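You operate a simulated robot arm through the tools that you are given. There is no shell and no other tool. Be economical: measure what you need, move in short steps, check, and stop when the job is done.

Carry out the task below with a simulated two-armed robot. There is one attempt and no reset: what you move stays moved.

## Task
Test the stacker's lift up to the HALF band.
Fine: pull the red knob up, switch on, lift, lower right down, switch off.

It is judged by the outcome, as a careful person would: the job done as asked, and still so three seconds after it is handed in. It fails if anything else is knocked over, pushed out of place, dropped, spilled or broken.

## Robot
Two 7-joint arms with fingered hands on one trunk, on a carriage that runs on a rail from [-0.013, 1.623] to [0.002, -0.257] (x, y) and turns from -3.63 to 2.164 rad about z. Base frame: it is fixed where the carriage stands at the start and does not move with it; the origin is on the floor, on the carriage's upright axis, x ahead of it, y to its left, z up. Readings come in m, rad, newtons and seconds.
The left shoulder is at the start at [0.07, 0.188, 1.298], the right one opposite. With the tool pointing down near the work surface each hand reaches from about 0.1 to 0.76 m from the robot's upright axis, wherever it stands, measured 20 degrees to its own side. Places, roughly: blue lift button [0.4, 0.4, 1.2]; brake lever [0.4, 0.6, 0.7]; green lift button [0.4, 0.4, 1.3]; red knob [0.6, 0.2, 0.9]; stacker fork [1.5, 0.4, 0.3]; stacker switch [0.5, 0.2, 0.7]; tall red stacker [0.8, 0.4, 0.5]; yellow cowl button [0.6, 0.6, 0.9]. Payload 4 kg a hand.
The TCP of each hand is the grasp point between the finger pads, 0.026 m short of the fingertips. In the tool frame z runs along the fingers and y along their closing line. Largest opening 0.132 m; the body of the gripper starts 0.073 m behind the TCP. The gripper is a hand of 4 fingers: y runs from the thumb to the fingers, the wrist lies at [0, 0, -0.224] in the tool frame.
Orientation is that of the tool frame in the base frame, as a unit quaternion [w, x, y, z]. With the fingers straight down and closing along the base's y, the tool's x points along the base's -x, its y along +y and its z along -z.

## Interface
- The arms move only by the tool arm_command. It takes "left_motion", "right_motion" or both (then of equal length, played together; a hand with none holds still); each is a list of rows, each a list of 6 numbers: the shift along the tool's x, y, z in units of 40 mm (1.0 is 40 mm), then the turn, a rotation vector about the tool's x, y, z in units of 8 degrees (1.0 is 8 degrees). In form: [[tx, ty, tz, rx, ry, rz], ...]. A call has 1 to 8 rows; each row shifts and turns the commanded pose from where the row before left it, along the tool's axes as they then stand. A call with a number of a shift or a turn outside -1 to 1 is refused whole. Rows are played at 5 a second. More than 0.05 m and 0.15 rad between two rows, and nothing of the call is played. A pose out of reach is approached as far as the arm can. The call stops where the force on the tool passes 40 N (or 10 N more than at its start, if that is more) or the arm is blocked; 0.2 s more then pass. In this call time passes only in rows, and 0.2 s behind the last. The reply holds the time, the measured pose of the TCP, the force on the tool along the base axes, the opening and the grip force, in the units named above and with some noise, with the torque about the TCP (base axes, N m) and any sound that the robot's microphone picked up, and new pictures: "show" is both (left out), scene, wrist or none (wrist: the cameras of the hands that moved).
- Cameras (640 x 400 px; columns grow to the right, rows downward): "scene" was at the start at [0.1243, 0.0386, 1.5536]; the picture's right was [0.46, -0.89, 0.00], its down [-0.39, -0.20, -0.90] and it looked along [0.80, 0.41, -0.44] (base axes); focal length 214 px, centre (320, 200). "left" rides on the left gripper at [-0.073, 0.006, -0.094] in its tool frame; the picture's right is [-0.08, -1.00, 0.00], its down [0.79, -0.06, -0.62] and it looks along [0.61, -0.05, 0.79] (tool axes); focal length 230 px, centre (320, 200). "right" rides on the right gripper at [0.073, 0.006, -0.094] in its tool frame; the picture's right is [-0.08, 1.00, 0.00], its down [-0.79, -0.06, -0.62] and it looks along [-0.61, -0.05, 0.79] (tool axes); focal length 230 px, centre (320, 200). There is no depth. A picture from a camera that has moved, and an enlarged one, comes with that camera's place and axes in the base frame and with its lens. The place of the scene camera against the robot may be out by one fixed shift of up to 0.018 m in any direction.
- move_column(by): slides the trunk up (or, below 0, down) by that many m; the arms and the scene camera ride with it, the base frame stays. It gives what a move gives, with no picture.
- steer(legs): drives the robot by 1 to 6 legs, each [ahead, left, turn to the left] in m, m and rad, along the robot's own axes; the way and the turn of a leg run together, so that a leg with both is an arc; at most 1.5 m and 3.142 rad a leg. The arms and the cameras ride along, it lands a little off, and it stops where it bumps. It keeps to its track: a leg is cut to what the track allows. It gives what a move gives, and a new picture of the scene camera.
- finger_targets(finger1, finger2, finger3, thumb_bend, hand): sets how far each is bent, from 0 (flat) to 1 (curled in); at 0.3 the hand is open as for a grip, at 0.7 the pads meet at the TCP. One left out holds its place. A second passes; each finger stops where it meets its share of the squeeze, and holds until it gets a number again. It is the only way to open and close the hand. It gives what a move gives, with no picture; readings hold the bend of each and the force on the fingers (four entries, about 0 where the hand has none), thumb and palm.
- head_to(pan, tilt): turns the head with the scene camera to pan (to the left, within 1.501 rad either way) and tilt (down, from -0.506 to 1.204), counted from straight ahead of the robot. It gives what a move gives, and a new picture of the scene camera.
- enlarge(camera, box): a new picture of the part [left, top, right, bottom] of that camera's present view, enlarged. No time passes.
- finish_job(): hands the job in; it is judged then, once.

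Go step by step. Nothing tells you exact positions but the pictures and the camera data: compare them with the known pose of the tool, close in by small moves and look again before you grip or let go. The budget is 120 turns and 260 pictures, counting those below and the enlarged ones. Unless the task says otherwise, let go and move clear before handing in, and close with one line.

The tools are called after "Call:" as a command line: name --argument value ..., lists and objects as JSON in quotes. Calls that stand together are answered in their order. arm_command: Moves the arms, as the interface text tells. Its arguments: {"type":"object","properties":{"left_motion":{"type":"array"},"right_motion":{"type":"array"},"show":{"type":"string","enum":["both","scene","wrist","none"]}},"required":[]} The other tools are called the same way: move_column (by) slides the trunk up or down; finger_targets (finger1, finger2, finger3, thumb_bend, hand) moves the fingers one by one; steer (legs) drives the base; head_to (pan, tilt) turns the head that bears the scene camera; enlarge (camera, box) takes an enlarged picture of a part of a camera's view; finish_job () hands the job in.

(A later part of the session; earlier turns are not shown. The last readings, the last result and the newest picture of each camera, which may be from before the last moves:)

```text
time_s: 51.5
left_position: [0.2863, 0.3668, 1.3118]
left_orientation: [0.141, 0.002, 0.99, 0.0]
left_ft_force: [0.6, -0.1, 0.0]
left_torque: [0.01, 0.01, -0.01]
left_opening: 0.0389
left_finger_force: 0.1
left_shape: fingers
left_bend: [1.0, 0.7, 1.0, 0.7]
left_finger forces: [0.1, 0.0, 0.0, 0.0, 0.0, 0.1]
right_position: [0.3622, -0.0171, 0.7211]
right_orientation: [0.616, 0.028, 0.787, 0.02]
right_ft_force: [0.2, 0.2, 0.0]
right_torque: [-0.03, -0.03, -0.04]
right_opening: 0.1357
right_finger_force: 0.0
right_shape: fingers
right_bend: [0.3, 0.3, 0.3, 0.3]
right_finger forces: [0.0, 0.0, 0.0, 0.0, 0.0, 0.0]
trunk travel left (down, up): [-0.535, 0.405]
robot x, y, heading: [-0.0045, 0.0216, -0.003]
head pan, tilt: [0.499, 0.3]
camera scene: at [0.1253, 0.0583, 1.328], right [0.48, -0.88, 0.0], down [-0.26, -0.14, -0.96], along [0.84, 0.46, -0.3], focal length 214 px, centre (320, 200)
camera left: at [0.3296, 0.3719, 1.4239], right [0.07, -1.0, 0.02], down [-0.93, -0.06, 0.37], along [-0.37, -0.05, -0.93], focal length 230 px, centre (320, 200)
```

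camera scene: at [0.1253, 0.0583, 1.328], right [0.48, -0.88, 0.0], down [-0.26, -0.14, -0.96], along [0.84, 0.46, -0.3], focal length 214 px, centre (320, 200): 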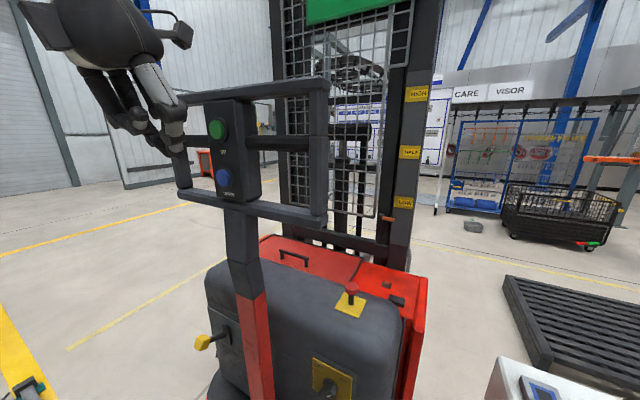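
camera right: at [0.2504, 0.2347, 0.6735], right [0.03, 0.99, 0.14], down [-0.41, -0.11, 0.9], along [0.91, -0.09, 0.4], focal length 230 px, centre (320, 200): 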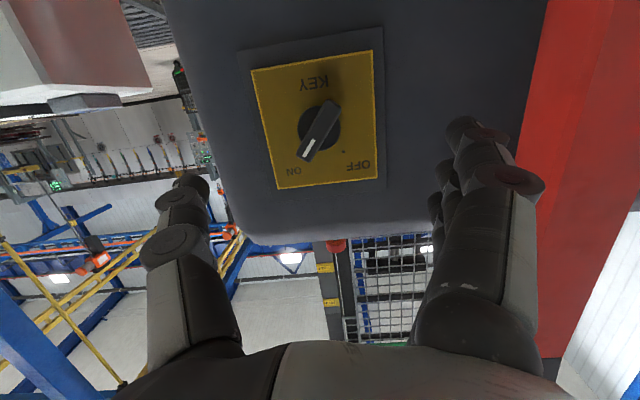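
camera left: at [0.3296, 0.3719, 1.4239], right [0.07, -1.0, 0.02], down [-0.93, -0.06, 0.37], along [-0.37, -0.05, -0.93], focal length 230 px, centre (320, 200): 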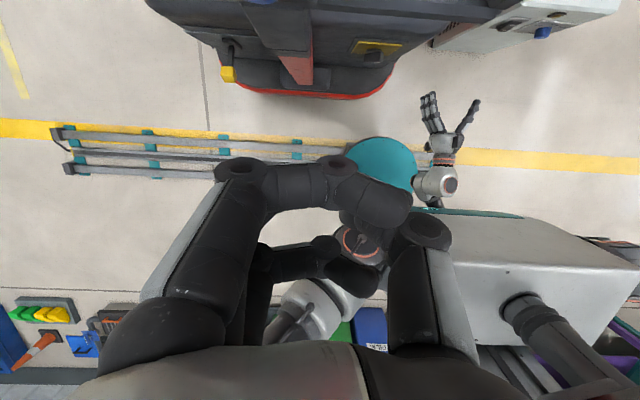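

The hand follows. Continue pitching to ~56° while shifting slightly left.

Call:
arm_command --left_motion '[[0, 0.2, 0, 0, -1, 0], [0, 0.2, 0, 0, -1, 0], [0, 0.2, 0, 0, -1, 0], [0, 0.2, 0, 0, -1, 0], [0, 0.2, 0, 0, -1, 0]]'

```text
time_s: 52.8
left_position: [0.2862, 0.4072, 1.3119]
left_orientation: [0.472, 0.002, 0.882, -0.001]
left_ft_force: [-0.8, 0.0, -1.4]
left_torque: [-0.02, -0.01, -0.01]
left_opening: 0.039
left_finger_force: 0.0
left_shape: fingers
left_bend: [1.0, 0.7, 1.0, 0.7]
left_finger forces: [0.1, 0.0, 0.1, 0.1, 0.1, 0.0]
right_position: [0.3616, -0.0168, 0.7199]
right_orientation: [0.615, 0.027, 0.787, 0.021]
right_ft_force: [-0.6, -0.9, 0.3]
right_torque: [0.01, 0.01, 0.02]
right_opening: 0.1358
right_finger_force: 0.1
right_shape: fingers
right_bend: [0.3, 0.3, 0.3, 0.3]
right_finger forces: [0.0, 0.0, 0.0, 0.0, 0.1, 0.0]
trunk travel left (down, up): [-0.535, 0.405]
robot x, y, heading: [0.0011, 0.016, -0.002]
head pan, tilt: [0.499, 0.3]
camera scene: at [0.125, 0.0583, 1.328], right [0.48, -0.88, 0.0], down [-0.26, -0.14, -0.96], along [0.84, 0.46, -0.3], focal length 214 px, centre (320, 200)
camera left: at [0.2486, 0.4119, 1.4263], right [0.04, -1.0, 0.07], down [-0.95, -0.06, -0.31], along [0.31, -0.05, -0.95], focal length 230 px, centre (320, 200)
```

scene: 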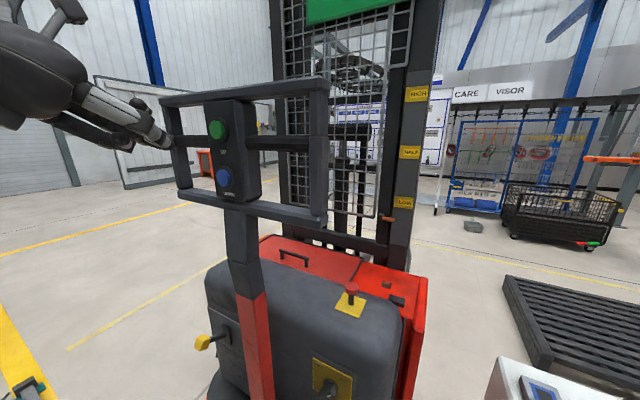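
left: 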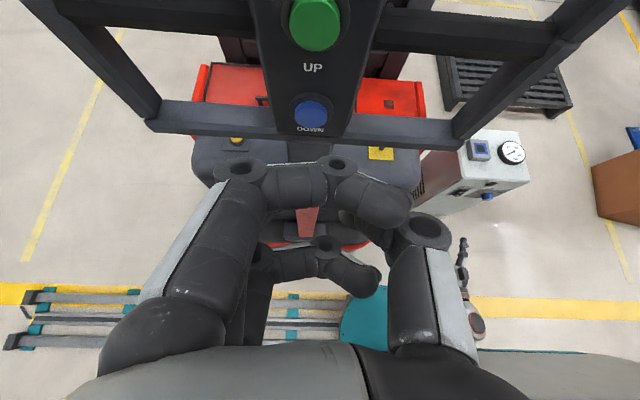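

The camera shows the UP and DOWN buttons ahead. I try a single pointing finger instead of the pinch for a cleaner press.

Call:
finger_targets --hand "left" --finger1 1.0 --finger2 0.35 --finger3 1.0 --thumb_bend 1.0

Call:
enlarge --camera "left" --box '[0, 0, 640, 400]'

Call:
enlarge --camera "scene" --box '[20, 40, 340, 240]'

```text
time_s: 53.8
left_position: [0.2852, 0.4074, 1.3118]
left_orientation: [0.471, 0.001, 0.882, -0.001]
left_ft_force: [-0.5, -0.4, -0.1]
left_torque: [0.0, 0.01, 0.0]
left_opening: 0.0393
left_finger_force: 0.0
left_shape: fingers
left_bend: [1.0, 0.35, 1.0, 1.0]
left_finger forces: [0.0, 0.0, 0.1, 0.0, 0.0, 0.1]
right_position: [0.3604, -0.0161, 0.721]
right_orientation: [0.616, 0.027, 0.787, 0.021]
right_ft_force: [-0.7, 0.1, -0.7]
right_torque: [0.02, -0.02, -0.01]
right_opening: 0.1357
right_finger_force: 0.0
right_shape: fingers
right_bend: [0.3, 0.3, 0.3, 0.3]
right_finger forces: [0.0, 0.0, 0.1, 0.1, 0.1, 0.1]
trunk travel left (down, up): [-0.535, 0.405]
robot x, y, heading: [0.001, 0.0194, -0.005]
head pan, tilt: [0.499, 0.3]
```

```text
1.00 times, centred on (320, 200) of left (not enlarged: the box is as wide or as high as the picture)
camera zoom: at [0.2486, 0.4117, 1.4263], right [0.04, -1.0, 0.06], down [-0.95, -0.06, -0.31], along [0.31, -0.05, -0.95], focal length 230 px, centre (320, 200)
```

zoom: 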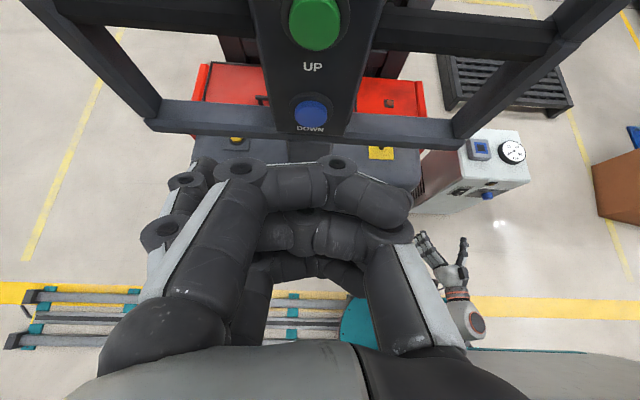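

```text
2.00 times, centred on (180, 140) of scene
camera zoom: at [0.1249, 0.0582, 1.328], right [0.48, -0.88, 0.0], down [-0.26, -0.14, -0.96], along [0.84, 0.46, -0.3], focal length 429 px, centre (600, 320)
```

zoom: 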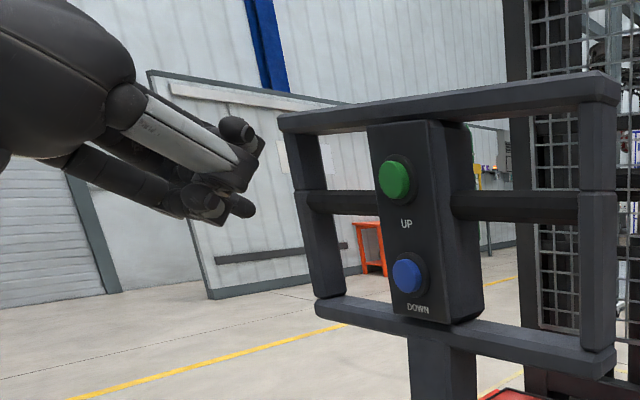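

Use finger1 (topmost and visible to the camera) as the pointing finger instead.

Call:
finger_targets --hand "left" --finger1 0.35 --finger2 1.0 --finger3 1.0 --thumb_bend 1.0

Call:
arm_command --left_motion '[[0, -0.5, 0, 0, -1, 0], [0, -0.5, 0, 0, -1, 0]]'

Call:
enlarge --camera "scene" --box '[60, 60, 300, 220]'

```text
time_s: 54.8
left_position: [0.2862, 0.4071, 1.312]
left_orientation: [0.47, 0.001, 0.882, -0.001]
left_ft_force: [0.2, 0.0, 0.3]
left_torque: [-0.01, 0.01, 0.01]
left_opening: 0.0527
left_finger_force: 0.1
left_shape: fingers
left_bend: [0.35, 0.94, 1.0, 1.0]
left_finger forces: [0.0, 0.0, 0.1, 0.1, 0.0, 0.1]
right_position: [0.3625, -0.0172, 0.7206]
right_orientation: [0.616, 0.026, 0.787, 0.022]
right_ft_force: [-0.6, -0.1, -1.2]
right_torque: [-0.01, 0.03, -0.01]
right_opening: 0.1357
right_finger_force: 0.0
right_shape: fingers
right_bend: [0.3, 0.3, 0.3, 0.3]
right_finger forces: [0.0, 0.0, 0.2, 0.0, 0.1, 0.0]
trunk travel left (down, up): [-0.535, 0.405]
robot x, y, heading: [-0.0001, 0.0202, -0.002]
head pan, tilt: [0.499, 0.3]
```

```text
time_s: 55.4
left_position: [0.2853, 0.3677, 1.3121]
left_orientation: [0.589, 0.001, 0.808, -0.001]
left_ft_force: [-0.8, 0.3, -0.7]
left_torque: [-0.01, 0.0, 0.01]
left_opening: 0.0526
left_finger_force: 0.1
left_shape: fingers
left_bend: [0.35, 0.94, 1.0, 1.0]
left_finger forces: [0.0, 0.1, 0.1, 0.1, 0.0, 0.1]
right_position: [0.3631, -0.0176, 0.7201]
right_orientation: [0.616, 0.028, 0.787, 0.021]
right_ft_force: [-0.1, 0.5, -0.2]
right_torque: [-0.01, -0.02, -0.02]
right_opening: 0.1356
right_finger_force: 0.0
right_shape: fingers
right_bend: [0.3, 0.3, 0.3, 0.3]
right_finger forces: [0.1, 0.0, 0.1, 0.0, 0.0, 0.0]
trunk travel left (down, up): [-0.535, 0.405]
robot x, y, heading: [-0.0035, 0.0174, -0.004]
head pan, tilt: [0.499, 0.3]
camera scene: at [0.125, 0.0581, 1.328], right [0.48, -0.88, 0.0], down [-0.26, -0.14, -0.96], along [0.84, 0.46, -0.3], focal length 214 px, centre (320, 200)
camera left: at [0.2185, 0.3718, 1.4115], right [0.02, -1.0, 0.07], down [-0.83, -0.06, -0.56], along [0.56, -0.05, -0.83], focal length 230 px, centre (320, 200)
```

scene: 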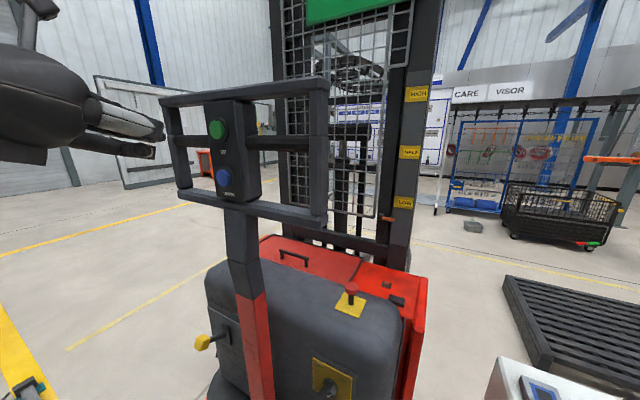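
left: 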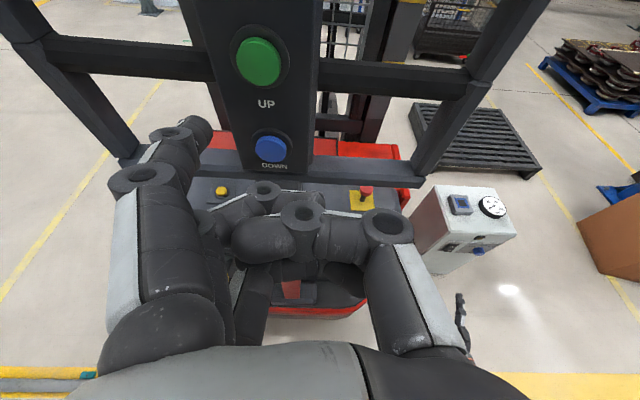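

```text
2.50 times, centred on (180, 140) of scene
camera zoom: at [0.125, 0.0581, 1.328], right [0.48, -0.88, 0.0], down [-0.26, -0.14, -0.96], along [0.84, 0.46, -0.3], focal length 536 px, centre (670, 350)
```

zoom: 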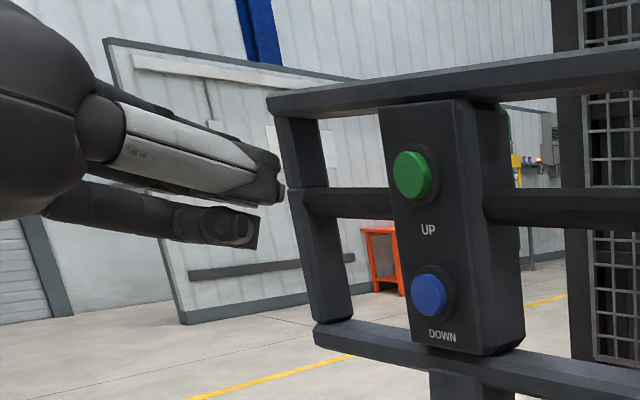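

Fingertip ≈ TCP + [0.032, 0.061, 0.013], matches the picture; green button at [0.39, 0.4135, 1.33]. Align and approach to ~1.5 cm.

Call:
arm_command --left_motion '[[-0.26, -0.19, 0.57, 0, 0, 0], [-0.26, -0.19, 0.57, 0, 0, 0]]'

Call:
enlarge --camera "scene" --box '[60, 60, 300, 220]'

```text
time_s: 56.0
left_position: [0.3354, 0.3525, 1.3183]
left_orientation: [0.588, 0.001, 0.809, -0.001]
left_ft_force: [0.0, 0.1, 0.4]
left_torque: [0.0, 0.03, 0.02]
left_opening: 0.0525
left_finger_force: 0.1
left_shape: fingers
left_bend: [0.35, 0.94, 1.0, 1.0]
left_finger forces: [0.0, 0.0, 0.0, 0.0, 0.0, 0.0]
right_position: [0.362, -0.0157, 0.721]
right_orientation: [0.616, 0.028, 0.787, 0.02]
right_ft_force: [-0.3, 0.8, 0.4]
right_torque: [0.0, 0.0, -0.02]
right_opening: 0.1358
right_finger_force: 0.1
right_shape: fingers
right_bend: [0.3, 0.3, 0.3, 0.3]
right_finger forces: [0.1, 0.0, 0.0, 0.0, 0.0, 0.0]
trunk travel left (down, up): [-0.535, 0.405]
robot x, y, heading: [-0.0013, 0.0151, -0.002]
head pan, tilt: [0.499, 0.3]
camera scene: at [0.1254, 0.0582, 1.3279], right [0.48, -0.88, 0.0], down [-0.26, -0.14, -0.96], along [0.84, 0.46, -0.3], focal length 214 px, centre (320, 200)
camera left: at [0.2685, 0.3559, 1.4178], right [0.02, -1.0, 0.07], down [-0.83, -0.06, -0.56], along [0.56, -0.05, -0.83], focal length 230 px, centre (320, 200)
```

scene: 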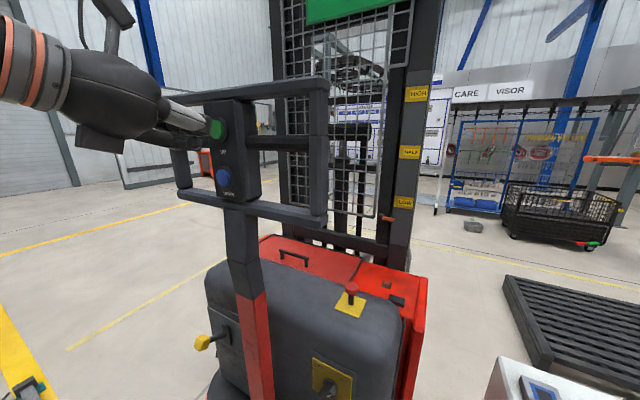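
left: 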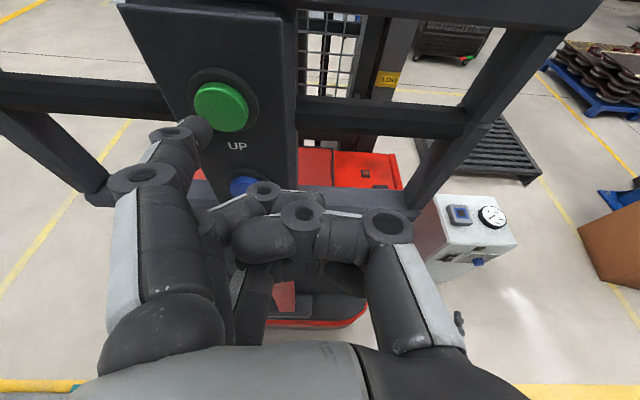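

```text
2.50 times, centred on (180, 140) of scene
camera zoom: at [0.1254, 0.0582, 1.3279], right [0.48, -0.88, 0.0], down [-0.26, -0.14, -0.96], along [0.84, 0.46, -0.3], focal length 536 px, centre (670, 350)
```

zoom: 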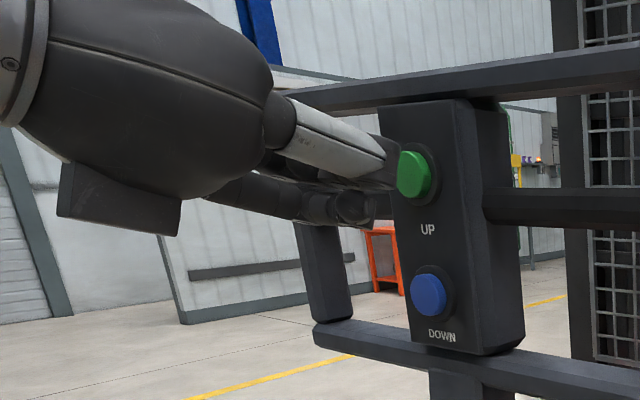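

Fingertip right before the green button. Advance in 6 mm steps and watch force and mast.

Call:
arm_command --left_motion '[[-0.09, -0.08, 0.14, 0, 0, 0], [-0.046, 0, 0.143, 0, 0, 0], [-0.046, 0, 0.143, 0, 0, 0]]'

```text
time_s: 56.8
left_position: [0.354, 0.3484, 1.3197]
left_orientation: [0.588, 0.0, 0.809, -0.001]
left_ft_force: [-0.3, 0.4, 0.7]
left_torque: [-0.03, 0.02, 0.0]
left_opening: 0.0525
left_finger_force: 0.2
left_shape: fingers
left_bend: [0.35, 0.94, 1.0, 1.0]
left_finger forces: [0.1, 0.0, 0.0, 0.0, 0.0, 0.1]
right_position: [0.362, -0.016, 0.7211]
right_orientation: [0.616, 0.027, 0.787, 0.02]
right_ft_force: [0.4, 0.8, 0.3]
right_torque: [-0.01, -0.01, 0.02]
right_opening: 0.1357
right_finger_force: 0.1
right_shape: fingers
right_bend: [0.3, 0.3, 0.3, 0.3]
right_finger forces: [0.1, 0.0, 0.0, 0.0, 0.1, 0.0]
trunk travel left (down, up): [-0.535, 0.405]
robot x, y, heading: [0.0015, 0.02, -0.008]
head pan, tilt: [0.499, 0.3]
camera scene: at [0.1253, 0.0583, 1.3279], right [0.48, -0.88, 0.0], down [-0.26, -0.14, -0.96], along [0.84, 0.46, -0.3], focal length 214 px, centre (320, 200)
camera left: at [0.2873, 0.3529, 1.4193], right [0.02, -1.0, 0.07], down [-0.83, -0.06, -0.56], along [0.56, -0.05, -0.83], focal length 230 px, centre (320, 200)
```

scene: 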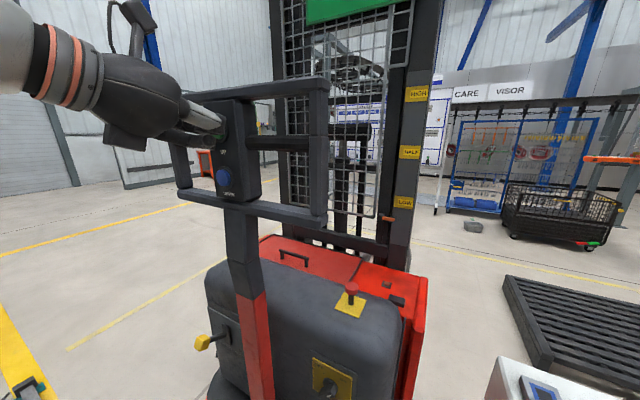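
left: 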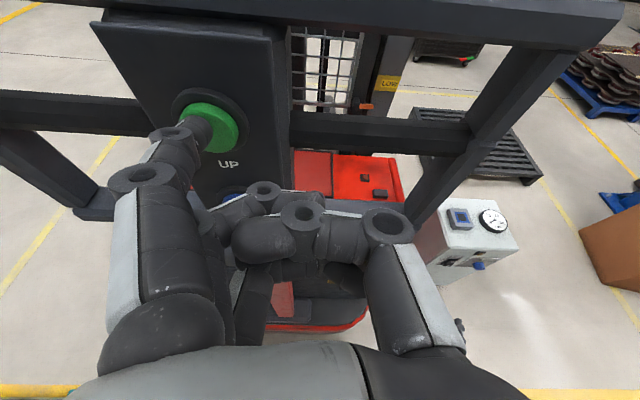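

Nearly touching and centred. Continue in 4 mm steps.

Call:
arm_command --left_motion '[[-0.03, 0, 0.095, 0, 0, 0], [-0.03, 0, 0.095, 0, 0, 0]]' --show "wrist"

```text
time_s: 57.4
left_position: [0.3613, 0.3476, 1.3199]
left_orientation: [0.589, 0.001, 0.808, -0.002]
left_ft_force: [-1.7, 0.0, 0.9]
left_torque: [0.02, -0.05, 0.11]
left_opening: 0.0525
left_finger_force: 0.8
left_shape: fingers
left_bend: [0.35, 0.94, 1.0, 1.0]
left_finger forces: [1.5, 0.0, 0.0, 0.0, 0.0, 0.0]
right_position: [0.3629, -0.0166, 0.7199]
right_orientation: [0.616, 0.028, 0.787, 0.021]
right_ft_force: [0.2, 0.3, -0.3]
right_torque: [0.01, 0.01, -0.02]
right_opening: 0.1361
right_finger_force: 0.0
right_shape: fingers
right_bend: [0.3, 0.3, 0.3, 0.3]
right_finger forces: [0.0, 0.0, 0.0, 0.2, 0.0, 0.1]
trunk travel left (down, up): [-0.535, 0.405]
robot x, y, heading: [-0.0004, 0.0175, -0.005]
head pan, tilt: [0.499, 0.3]
heard: click
camera left: at [0.2945, 0.3531, 1.4196], right [0.02, -1.0, 0.07], down [-0.83, -0.06, -0.56], along [0.56, -0.05, -0.83], focal length 230 px, centre (320, 200)
```

left: 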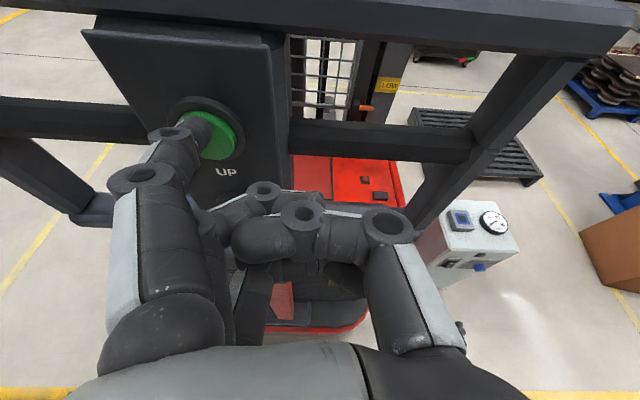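

A click: the button engaged. Hold with a tiny step and check the mast pointer.

Call:
arm_command --left_motion '[[0, 0, 0.02, 0, 0, 0]]' --show "none"

Call:
enlarge --camera "scene" --box '[340, 70, 460, 260]'

```text
time_s: 57.8
left_position: [0.3628, 0.3479, 1.3204]
left_orientation: [0.589, 0.001, 0.808, -0.001]
left_ft_force: [-2.3, -0.4, 1.4]
left_torque: [0.07, -0.06, 0.13]
left_opening: 0.0528
left_finger_force: 1.7
left_shape: fingers
left_bend: [0.35, 0.94, 1.0, 1.0]
left_finger forces: [2.4, 0.1, 0.0, 0.0, 0.1, 0.0]
right_position: [0.3619, -0.0153, 0.7201]
right_orientation: [0.617, 0.028, 0.786, 0.02]
right_ft_force: [-0.6, -0.2, 0.2]
right_torque: [-0.04, 0.02, 0.01]
right_opening: 0.1358
right_finger_force: 0.2
right_shape: fingers
right_bend: [0.3, 0.3, 0.3, 0.3]
right_finger forces: [0.0, 0.0, 0.0, 0.0, 0.1, 0.0]
trunk travel left (down, up): [-0.535, 0.405]
robot x, y, heading: [0.0004, 0.0151, -0.006]
head pan, tilt: [0.499, 0.3]
```

```text
2.11 times, centred on (400, 165) of scene
camera zoom: at [0.1247, 0.0581, 1.328], right [0.48, -0.88, 0.0], down [-0.26, -0.14, -0.96], along [0.84, 0.46, -0.3], focal length 452 px, centre (152, 274)
```

zoom: 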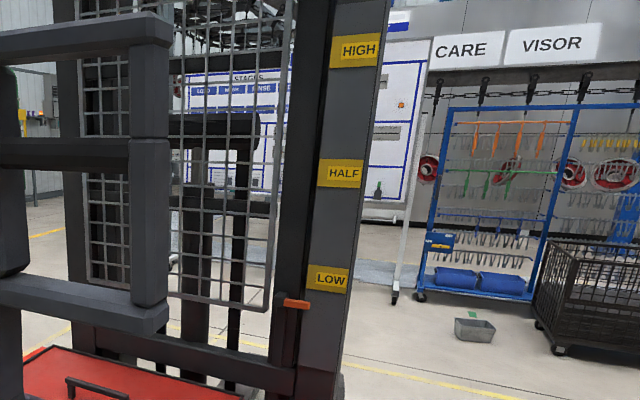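

The pointer seems to be moving slowly. Hold for one second and compare.

Call:
arm_command --left_motion '[[0, 0, 0, 0, 0, 0], [0, 0, 0, 0, 0, 0], [0, 0, 0, 0, 0, 0], [0, 0, 0, 0, 0, 0]]' --show "none"

Call:
enlarge --camera "scene" --box '[340, 70, 460, 260]'

```text
time_s: 58.8
left_position: [0.3622, 0.3479, 1.3193]
left_orientation: [0.59, 0.002, 0.808, -0.002]
left_ft_force: [-1.6, -0.6, 0.4]
left_torque: [0.06, -0.09, 0.16]
left_opening: 0.0526
left_finger_force: 0.8
left_shape: fingers
left_bend: [0.35, 0.94, 1.0, 1.0]
left_finger forces: [2.3, 0.0, 0.1, 0.1, 0.0, 0.0]
right_position: [0.362, -0.0184, 0.7206]
right_orientation: [0.616, 0.028, 0.787, 0.02]
right_ft_force: [0.9, -1.0, -1.3]
right_torque: [0.0, 0.06, 0.0]
right_opening: 0.1357
right_finger_force: 0.0
right_shape: fingers
right_bend: [0.3, 0.3, 0.3, 0.3]
right_finger forces: [0.0, 0.0, 0.0, 0.0, 0.1, 0.0]
trunk travel left (down, up): [-0.535, 0.405]
robot x, y, heading: [0.0004, 0.0189, -0.0]
head pan, tilt: [0.499, 0.3]
```

```text
2.11 times, centred on (400, 165) of scene
camera zoom: at [0.1247, 0.0581, 1.328], right [0.48, -0.88, 0.0], down [-0.26, -0.14, -0.96], along [0.84, 0.46, -0.3], focal length 452 px, centre (152, 274)
```

zoom: 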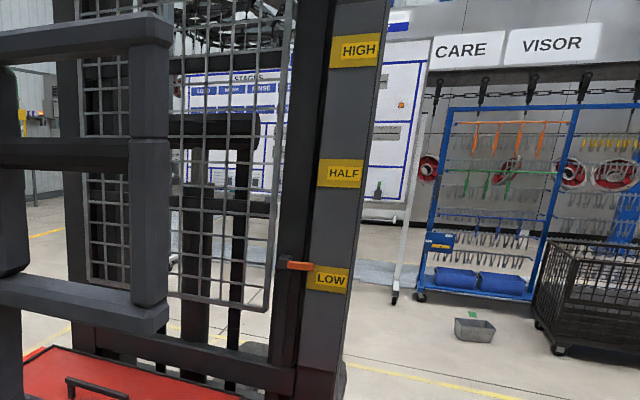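

The lift rises ~38 px/s in this view; HALF needs about 2.4 s more. Hold 1.8 s and check.

Call:
arm_command --left_motion '[[0, 0, 0, 0, 0, 0], [0, 0, 0, 0, 0, 0], [0, 0, 0, 0, 0, 0], [0, 0, 0, 0, 0, 0], [0, 0, 0, 0, 0, 0], [0, 0, 0, 0, 0, 0], [0, 0, 0, 0, 0, 0]]' --show "none"

Call:
enlarge --camera "scene" --box '[340, 70, 460, 260]'

```text
time_s: 60.4
left_position: [0.362, 0.3474, 1.3194]
left_orientation: [0.589, 0.002, 0.808, -0.002]
left_ft_force: [-2.3, -1.1, 0.6]
left_torque: [0.08, -0.04, 0.12]
left_opening: 0.0527
left_finger_force: 0.8
left_shape: fingers
left_bend: [0.35, 0.94, 1.0, 1.0]
left_finger forces: [2.1, 0.1, 0.1, 0.1, 0.1, 0.0]
right_position: [0.3614, -0.0161, 0.7199]
right_orientation: [0.617, 0.027, 0.786, 0.021]
right_ft_force: [0.5, -0.5, 0.0]
right_torque: [0.03, -0.01, 0.0]
right_opening: 0.1358
right_finger_force: 0.1
right_shape: fingers
right_bend: [0.3, 0.3, 0.3, 0.3]
right_finger forces: [0.0, 0.0, 0.0, 0.0, 0.1, 0.1]
trunk travel left (down, up): [-0.535, 0.405]
robot x, y, heading: [-0.0002, 0.0194, -0.004]
head pan, tilt: [0.499, 0.3]
```

```text
2.11 times, centred on (400, 165) of scene
camera zoom: at [0.1246, 0.0581, 1.328], right [0.48, -0.88, 0.0], down [-0.26, -0.14, -0.96], along [0.84, 0.46, -0.3], focal length 452 px, centre (152, 274)
```

zoom: 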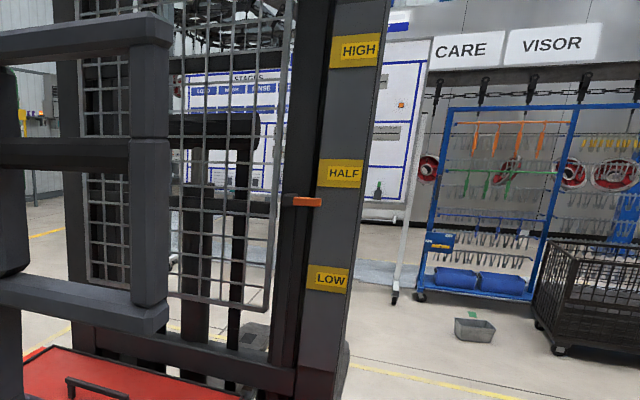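

Pointer at row ~201, HALF centre ~172: ~0.7 s more. Hold three rows, then release.

Call:
arm_command --left_motion '[[0, 0, 0, 0, 0, 0], [0, 0, 0, 0, 0, 0], [0, 0, 0, 0, 0, 0], [0.12, 0, -0.35, 0, 0, 0], [0.12, 0, -0.35, 0, 0, 0]]' --show "none"

Call:
enlarge --camera "scene" --box '[340, 70, 460, 260]'

```text
time_s: 61.5
left_position: [0.333, 0.3482, 1.3178]
left_orientation: [0.589, 0.001, 0.808, -0.001]
left_ft_force: [0.2, 0.4, 0.7]
left_torque: [0.02, -0.02, -0.03]
left_opening: 0.0528
left_finger_force: 0.0
left_shape: fingers
left_bend: [0.35, 0.94, 1.0, 1.0]
left_finger forces: [0.1, 0.0, 0.1, 0.0, 0.0, 0.0]
right_position: [0.3624, -0.017, 0.7211]
right_orientation: [0.616, 0.027, 0.787, 0.02]
right_ft_force: [0.2, -0.5, -0.7]
right_torque: [0.01, 0.01, 0.03]
right_opening: 0.1359
right_finger_force: 0.0
right_shape: fingers
right_bend: [0.3, 0.3, 0.3, 0.3]
right_finger forces: [0.0, 0.1, 0.0, 0.1, 0.1, 0.0]
trunk travel left (down, up): [-0.535, 0.405]
robot x, y, heading: [-0.0008, 0.017, -0.004]
head pan, tilt: [0.499, 0.3]
```

```text
2.11 times, centred on (400, 165) of scene
camera zoom: at [0.1249, 0.0582, 1.328], right [0.48, -0.88, 0.0], down [-0.26, -0.14, -0.96], along [0.84, 0.46, -0.3], focal length 452 px, centre (152, 274)
```

zoom: 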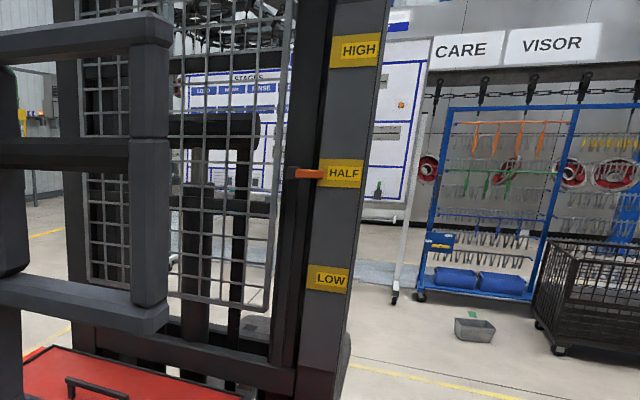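

Pointer exactly at HALF. Now move the finger down to the blue DOWN button.

Call:
arm_command --left_motion '[[0.06, 0, -0.2, 0, 0, 0], [0.69, 0, 0.22, 0, 0, 0], [0.69, 0, 0.22, 0, 0, 0], [0.69, 0, 0.22, 0, 0, 0]]'

```text
time_s: 62.5
left_position: [0.3244, 0.3493, 1.2314]
left_orientation: [0.589, 0.0, 0.808, -0.001]
left_ft_force: [-0.2, 0.3, -0.5]
left_torque: [0.0, -0.01, -0.02]
left_opening: 0.0529
left_finger_force: 0.1
left_shape: fingers
left_bend: [0.35, 0.94, 1.0, 1.0]
left_finger forces: [0.0, 0.0, 0.0, 0.1, 0.0, 0.0]
right_position: [0.3628, -0.0167, 0.7208]
right_orientation: [0.616, 0.027, 0.787, 0.02]
right_ft_force: [0.5, -1.2, 0.4]
right_torque: [-0.01, 0.01, -0.01]
right_opening: 0.1357
right_finger_force: 0.0
right_shape: fingers
right_bend: [0.3, 0.3, 0.3, 0.3]
right_finger forces: [0.1, 0.1, 0.0, 0.0, 0.0, 0.1]
trunk travel left (down, up): [-0.535, 0.405]
robot x, y, heading: [0.0012, 0.0196, -0.004]
head pan, tilt: [0.499, 0.3]
camera scene: at [0.1249, 0.0583, 1.328], right [0.48, -0.88, 0.0], down [-0.26, -0.14, -0.96], along [0.84, 0.46, -0.3], focal length 214 px, centre (320, 200)
camera left: at [0.2567, 0.354, 1.332], right [0.02, -1.0, 0.07], down [-0.83, -0.06, -0.56], along [0.56, -0.05, -0.83], focal length 230 px, centre (320, 200)
```

scene: 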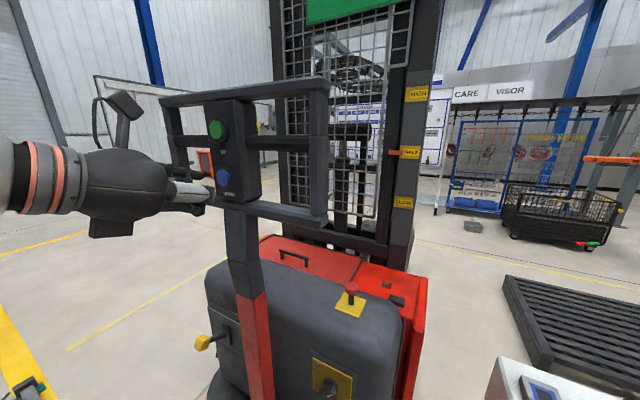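
left: 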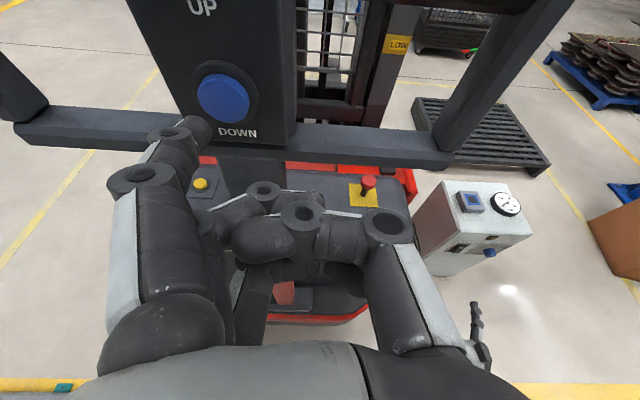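

Aligned with the blue button (z≈1.245). Advance gently to press.

Call:
arm_command --left_motion '[[-0.1, 0, 0.31, 0, 0, 0], [-0.1, 0, 0.31, 0, 0, 0], [-0.043, 0, 0.135, 0, 0, 0], [-0.043, 0, 0.135, 0, 0, 0]]' --show "wrist"

Call:
enlarge --camera "scene" --box '[340, 70, 460, 260]'

```text
time_s: 63.5
left_position: [0.3615, 0.3492, 1.233]
left_orientation: [0.589, 0.001, 0.808, -0.001]
left_ft_force: [-1.1, -0.2, -0.3]
left_torque: [-0.01, -0.02, 0.08]
left_opening: 0.0527
left_finger_force: 0.1
left_shape: fingers
left_bend: [0.35, 0.94, 1.0, 1.0]
left_finger forces: [1.2, 0.1, 0.1, 0.1, 0.0, 0.0]
right_position: [0.3622, -0.0169, 0.7198]
right_orientation: [0.616, 0.028, 0.787, 0.02]
right_ft_force: [-0.9, -0.5, 0.2]
right_torque: [0.01, -0.01, 0.01]
right_opening: 0.1356
right_finger_force: 0.1
right_shape: fingers
right_bend: [0.3, 0.3, 0.3, 0.3]
right_finger forces: [0.0, 0.0, 0.0, 0.0, 0.1, 0.0]
trunk travel left (down, up): [-0.535, 0.405]
robot x, y, heading: [0.0021, 0.0155, 0.001]
head pan, tilt: [0.499, 0.3]
camera left: at [0.2943, 0.3533, 1.332], right [0.02, -1.0, 0.07], down [-0.83, -0.06, -0.56], along [0.56, -0.05, -0.83], focal length 230 px, centre (320, 200)
```

left: 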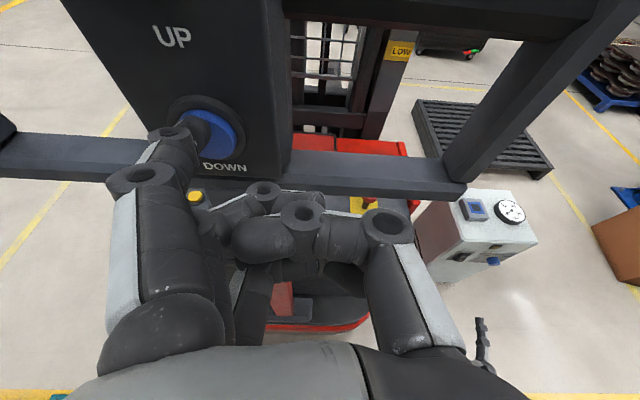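

```text
2.11 times, centred on (400, 165) of scene
camera zoom: at [0.1249, 0.0582, 1.328], right [0.48, -0.88, 0.0], down [-0.26, -0.14, -0.96], along [0.84, 0.46, -0.3], focal length 452 px, centre (152, 274)
```

zoom: 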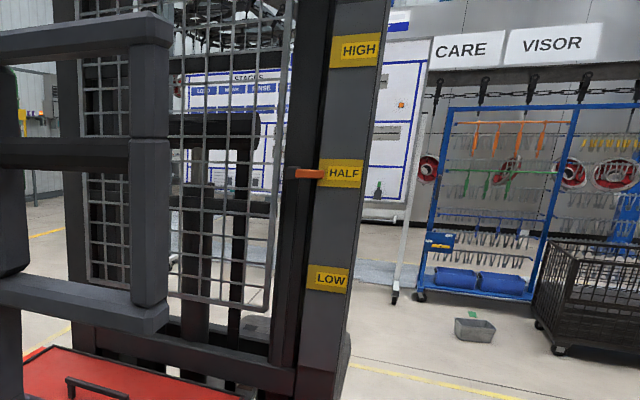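

Touching but not yet clicked; press 4 mm further and hold.

Call:
arm_command --left_motion '[[-0.03, 0, 0.1, 0, 0, 0], [0, 0, 0, 0, 0, 0], [0, 0, 0, 0, 0, 0], [0, 0, 0, 0, 0, 0], [0, 0, 0, 0, 0, 0]]' --show "none"

Call:
enlarge --camera "scene" --box '[340, 70, 460, 260]'

```text
time_s: 64.8
left_position: [0.3661, 0.3481, 1.2319]
left_orientation: [0.589, 0.0, 0.808, 0.0]
left_ft_force: [-5.2, -0.9, 2.2]
left_torque: [0.05, -0.12, 0.27]
left_opening: 0.0531
left_finger_force: 2.5
left_shape: fingers
left_bend: [0.34, 0.94, 1.0, 1.0]
left_finger forces: [5.0, 0.1, 0.0, 0.1, 0.0, 0.0]
right_position: [0.3618, -0.0177, 0.7204]
right_orientation: [0.617, 0.027, 0.786, 0.021]
right_ft_force: [0.3, -0.4, 0.4]
right_torque: [-0.01, -0.01, 0.0]
right_opening: 0.1359
right_finger_force: 0.0
right_shape: fingers
right_bend: [0.3, 0.3, 0.3, 0.3]
right_finger forces: [0.0, 0.0, 0.0, 0.1, 0.0, 0.1]
trunk travel left (down, up): [-0.535, 0.405]
robot x, y, heading: [0.001, 0.0187, -0.005]
head pan, tilt: [0.499, 0.3]
heard: click
```

```text
2.11 times, centred on (400, 165) of scene
camera zoom: at [0.1242, 0.0579, 1.3281], right [0.48, -0.88, 0.0], down [-0.26, -0.14, -0.96], along [0.84, 0.46, -0.29], focal length 452 px, centre (152, 274)
```

zoom: 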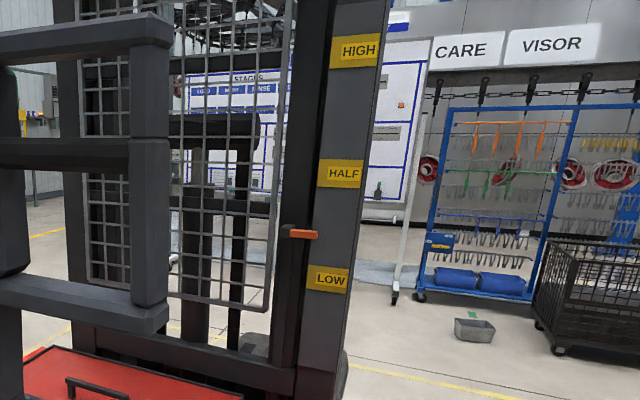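

Lowering. Hold well past the bottom.

Call:
arm_command --left_motion '[[0, 0, 0, 0, 0, 0], [0, 0, 0, 0, 0, 0], [0, 0, 0, 0, 0, 0], [0, 0, 0, 0, 0, 0], [0, 0, 0, 0, 0, 0], [0, 0, 0, 0, 0, 0], [0, 0, 0, 0, 0, 0], [0, 0, 0, 0, 0, 0]]' --show "none"

Call:
enlarge --camera "scene" --box '[340, 70, 460, 260]'

Call:
arm_command --left_motion '[[0, 0, 0, 0, 0, 0], [0, 0, 0, 0, 0, 0], [0, 0, 0, 0, 0, 0], [0, 0, 0, 0, 0, 0], [0, 0, 0, 0, 0, 0], [0, 0, 0, 0, 0, 0], [0, 0, 0, 0, 0, 0], [0, 0, 0, 0, 0, 0]]' --show "none"

Call:
enlarge --camera "scene" --box '[340, 70, 460, 260]'

```text
time_s: 66.5
left_position: [0.3646, 0.3488, 1.2324]
left_orientation: [0.589, 0.002, 0.808, -0.002]
left_ft_force: [-5.4, -0.5, 0.6]
left_torque: [0.11, -0.06, 0.28]
left_opening: 0.0529
left_finger_force: 2.5
left_shape: fingers
left_bend: [0.34, 0.94, 1.0, 1.0]
left_finger forces: [4.8, 0.1, 0.0, 0.0, 0.0, 0.0]
right_position: [0.3613, -0.0165, 0.7203]
right_orientation: [0.617, 0.027, 0.786, 0.021]
right_ft_force: [0.2, -0.4, -0.2]
right_torque: [0.0, 0.0, 0.0]
right_opening: 0.1357
right_finger_force: 0.0
right_shape: fingers
right_bend: [0.3, 0.3, 0.3, 0.3]
right_finger forces: [0.1, 0.1, 0.0, 0.0, 0.0, 0.0]
trunk travel left (down, up): [-0.535, 0.405]
robot x, y, heading: [0.0017, 0.0175, -0.005]
head pan, tilt: [0.499, 0.3]
```

```text
2.11 times, centred on (400, 165) of scene
camera zoom: at [0.1241, 0.0579, 1.3281], right [0.48, -0.88, 0.0], down [-0.26, -0.14, -0.96], along [0.84, 0.46, -0.29], focal length 452 px, centre (152, 274)
```

zoom: 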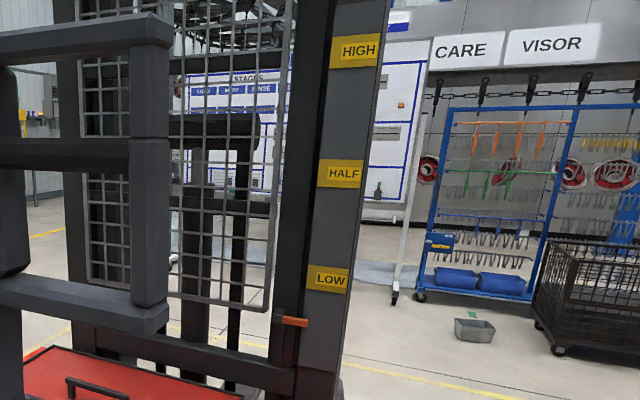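

```text
time_s: 68.3
left_position: [0.3638, 0.3481, 1.2337]
left_orientation: [0.589, 0.0, 0.808, 0.0]
left_ft_force: [-4.1, -1.2, 0.8]
left_torque: [0.09, -0.12, 0.27]
left_opening: 0.0533
left_finger_force: 1.8
left_shape: fingers
left_bend: [0.34, 0.94, 1.0, 1.0]
left_finger forces: [4.5, 0.0, 0.0, 0.0, 0.1, 0.1]
right_position: [0.3608, -0.0174, 0.7211]
right_orientation: [0.617, 0.027, 0.786, 0.021]
right_ft_force: [0.1, -0.2, -0.2]
right_torque: [0.0, -0.01, 0.03]
right_opening: 0.1356
right_finger_force: 0.2
right_shape: fingers
right_bend: [0.3, 0.3, 0.3, 0.3]
right_finger forces: [0.0, 0.0, 0.1, 0.0, 0.0, 0.0]
trunk travel left (down, up): [-0.535, 0.405]
robot x, y, heading: [0.0002, 0.0173, -0.002]
head pan, tilt: [0.499, 0.3]
```

```text
2.11 times, centred on (400, 165) of scene
camera zoom: at [0.124, 0.0579, 1.3281], right [0.48, -0.88, 0.0], down [-0.26, -0.14, -0.96], along [0.84, 0.46, -0.29], focal length 452 px, centre (152, 274)
```

zoom: 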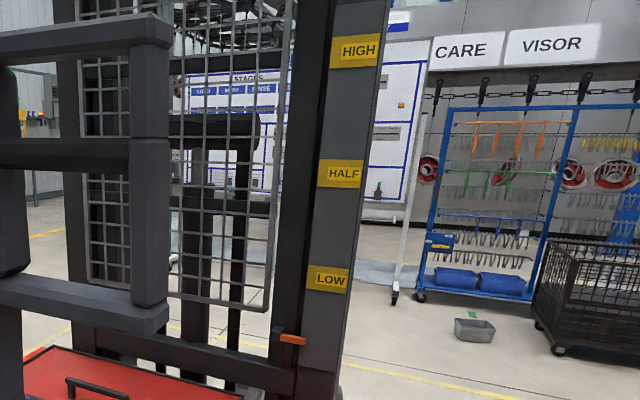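

It goes lower than where it started; keep holding until it stops changing.

Call:
arm_command --left_motion '[[0, 0, 0, 0, 0, 0], [0, 0, 0, 0, 0, 0], [0, 0, 0, 0, 0, 0], [0, 0, 0, 0, 0, 0], [0, 0, 0, 0, 0, 0], [0, 0, 0, 0, 0, 0], [0, 0, 0, 0, 0, 0], [0, 0, 0, 0, 0, 0]]' --show "none"

Call:
enlarge --camera "scene" --box '[340, 70, 460, 260]'

Call:
arm_command --left_motion '[[0, 0, 0, 0, 0, 0], [0, 0, 0, 0, 0, 0], [0, 0, 0, 0, 0, 0], [0, 0, 0, 0, 0, 0], [0, 0, 0, 0, 0, 0], [0, 0, 0, 0, 0, 0], [0, 0, 0, 0, 0, 0], [0, 0, 0, 0, 0, 0]]' --show "none"

Call:
enlarge --camera "scene" --box '[340, 70, 460, 260]'

```text
time_s: 70.2
left_position: [0.3647, 0.3484, 1.2326]
left_orientation: [0.589, 0.002, 0.808, -0.002]
left_ft_force: [-3.8, -1.1, 1.2]
left_torque: [0.11, -0.11, 0.26]
left_opening: 0.0529
left_finger_force: 1.7
left_shape: fingers
left_bend: [0.34, 0.94, 1.0, 1.0]
left_finger forces: [4.3, 0.0, 0.0, 0.0, 0.0, 0.0]
right_position: [0.3613, -0.0167, 0.7207]
right_orientation: [0.617, 0.027, 0.786, 0.021]
right_ft_force: [1.0, 0.0, 0.6]
right_torque: [0.02, -0.01, -0.01]
right_opening: 0.1357
right_finger_force: 0.0
right_shape: fingers
right_bend: [0.3, 0.3, 0.3, 0.3]
right_finger forces: [0.0, 0.0, 0.0, 0.0, 0.1, 0.1]
trunk travel left (down, up): [-0.535, 0.405]
robot x, y, heading: [0.0054, 0.0163, -0.001]
head pan, tilt: [0.499, 0.3]
```

```text
2.11 times, centred on (400, 165) of scene
camera zoom: at [0.124, 0.0579, 1.3281], right [0.48, -0.88, 0.0], down [-0.26, -0.14, -0.96], along [0.84, 0.46, -0.29], focal length 452 px, centre (152, 274)
```

zoom: 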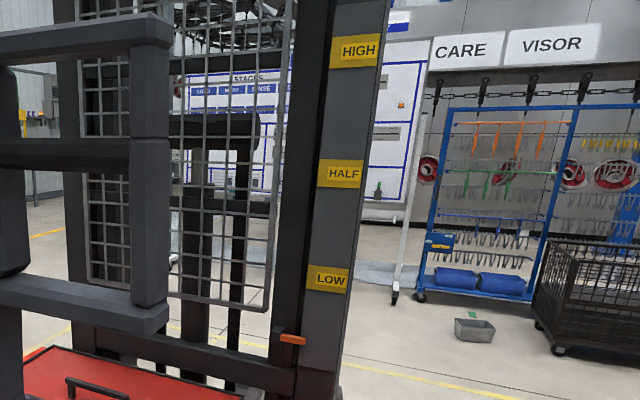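

```text
time_s: 72.0
left_position: [0.3655, 0.3479, 1.2324]
left_orientation: [0.59, 0.001, 0.808, -0.001]
left_ft_force: [-4.3, -0.6, 0.2]
left_torque: [0.06, -0.1, 0.27]
left_opening: 0.053
left_finger_force: 1.9
left_shape: fingers
left_bend: [0.34, 0.94, 1.0, 1.0]
left_finger forces: [4.0, 0.1, 0.0, 0.0, 0.0, 0.0]
right_position: [0.3605, -0.0165, 0.7206]
right_orientation: [0.617, 0.027, 0.786, 0.021]
right_ft_force: [0.4, 0.1, -0.2]
right_torque: [0.02, 0.0, -0.02]
right_opening: 0.1359
right_finger_force: 0.0
right_shape: fingers
right_bend: [0.3, 0.3, 0.3, 0.3]
right_finger forces: [0.0, 0.0, 0.0, 0.0, 0.0, 0.0]
trunk travel left (down, up): [-0.535, 0.405]
robot x, y, heading: [-0.0014, 0.0169, -0.003]
head pan, tilt: [0.499, 0.3]
```

```text
2.11 times, centred on (400, 165) of scene
camera zoom: at [0.124, 0.0579, 1.3281], right [0.48, -0.88, 0.0], down [-0.26, -0.14, -0.96], along [0.84, 0.46, -0.29], focal length 452 px, centre (152, 274)
```

zoom: 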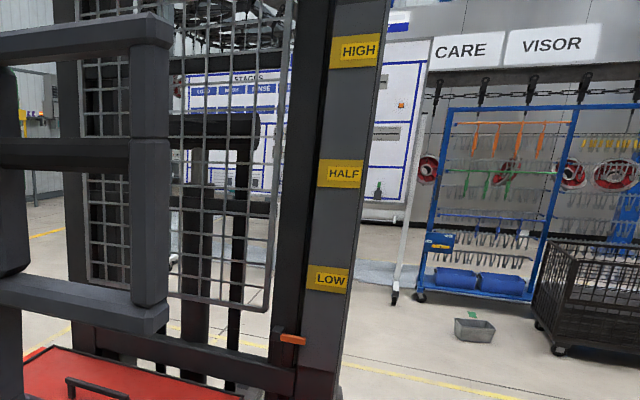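

The pointer is fixed at the bottom. Release, retract the left hand, and drive back left to operate the switch with the right hand.

Call:
arm_command --left_motion '[[0.15, 0, -0.5, 0, 0, 0], [0.25, 0, -0.8, 0, 0, 0], [0.25, 0, -0.8, 0, 0, 0]]' --show "scene"

Call:
steer --legs '[[0, 0.24, 0]]'

Call:
enlarge --camera "right" --box '[0, 0, 640, 400]'

```text
time_s: 72.8
left_position: [0.2784, 0.3484, 1.2324]
left_orientation: [0.588, 0.001, 0.809, -0.001]
left_ft_force: [0.8, 0.1, 0.2]
left_torque: [-0.02, -0.03, 0.02]
left_opening: 0.0526
left_finger_force: 0.0
left_shape: fingers
left_bend: [0.35, 0.94, 1.0, 1.0]
left_finger forces: [0.1, 0.0, 0.0, 0.0, 0.0, 0.0]
right_position: [0.3622, -0.0169, 0.7206]
right_orientation: [0.616, 0.027, 0.787, 0.02]
right_ft_force: [-0.7, -0.3, 0.1]
right_torque: [-0.01, 0.01, 0.0]
right_opening: 0.1358
right_finger_force: 0.0
right_shape: fingers
right_bend: [0.3, 0.3, 0.3, 0.3]
right_finger forces: [0.1, 0.0, 0.1, 0.0, 0.1, 0.0]
trunk travel left (down, up): [-0.535, 0.405]
robot x, y, heading: [-0.0022, 0.018, -0.001]
head pan, tilt: [0.499, 0.3]
camera scene: at [0.1251, 0.0582, 1.328], right [0.48, -0.88, 0.0], down [-0.26, -0.14, -0.96], along [0.84, 0.46, -0.3], focal length 214 px, centre (320, 200)
```

scene: 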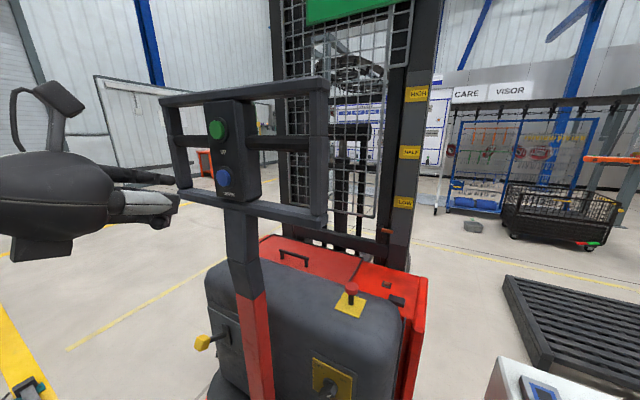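

```text
time_s: 74.5
left_position: [0.2768, 0.588, 1.2324]
left_orientation: [0.589, 0.002, 0.808, -0.001]
left_ft_force: [-0.3, -0.3, -0.1]
left_torque: [0.02, -0.01, 0.02]
left_opening: 0.0528
left_finger_force: 0.1
left_shape: fingers
left_bend: [0.35, 0.94, 1.0, 1.0]
left_finger forces: [0.0, 0.1, 0.0, 0.0, 0.0, 0.1]
right_position: [0.3603, 0.2225, 0.7199]
right_orientation: [0.616, 0.028, 0.787, 0.021]
right_ft_force: [-0.1, -0.1, 0.7]
right_torque: [0.0, 0.02, -0.01]
right_opening: 0.1361
right_finger_force: 0.0
right_shape: fingers
right_bend: [0.3, 0.3, 0.3, 0.3]
right_finger forces: [0.0, 0.0, 0.0, 0.0, 0.0, 0.0]
trunk travel left (down, up): [-0.535, 0.405]
robot x, y, heading: [-0.0032, 0.2571, -0.004]
head pan, tilt: [0.499, 0.3]
camera scene: at [0.1229, 0.2976, 1.328], right [0.48, -0.88, 0.0], down [-0.26, -0.14, -0.96], along [0.84, 0.45, -0.3], focal length 214 px, centre (320, 200)
```

scene: 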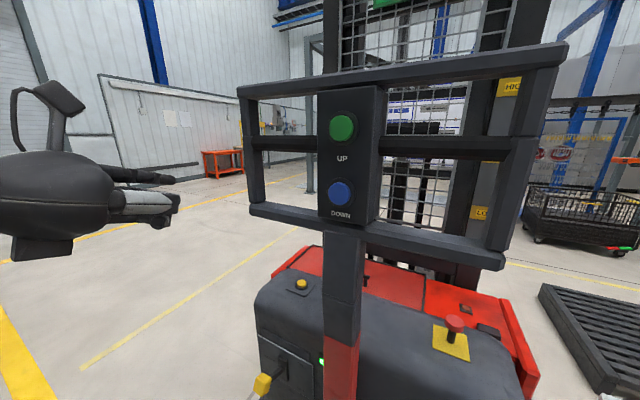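

```text
1.00 times, centred on (320, 200) of right (not enlarged: the box is as wide or as high as the picture)
camera zoom: at [0.2505, 0.2344, 0.6737], right [0.04, 0.99, 0.14], down [-0.41, -0.11, 0.9], along [0.91, -0.09, 0.4], focal length 230 px, centre (320, 200)
```

zoom: 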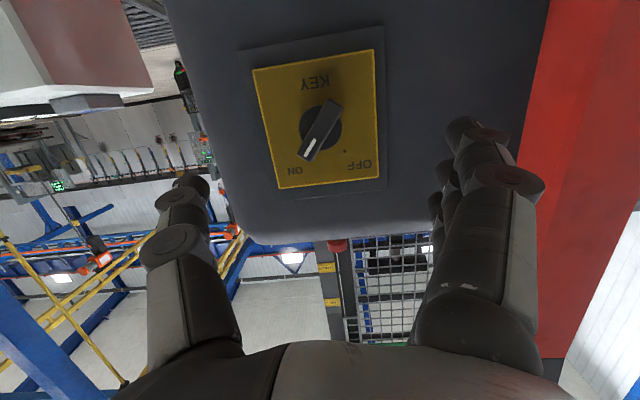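

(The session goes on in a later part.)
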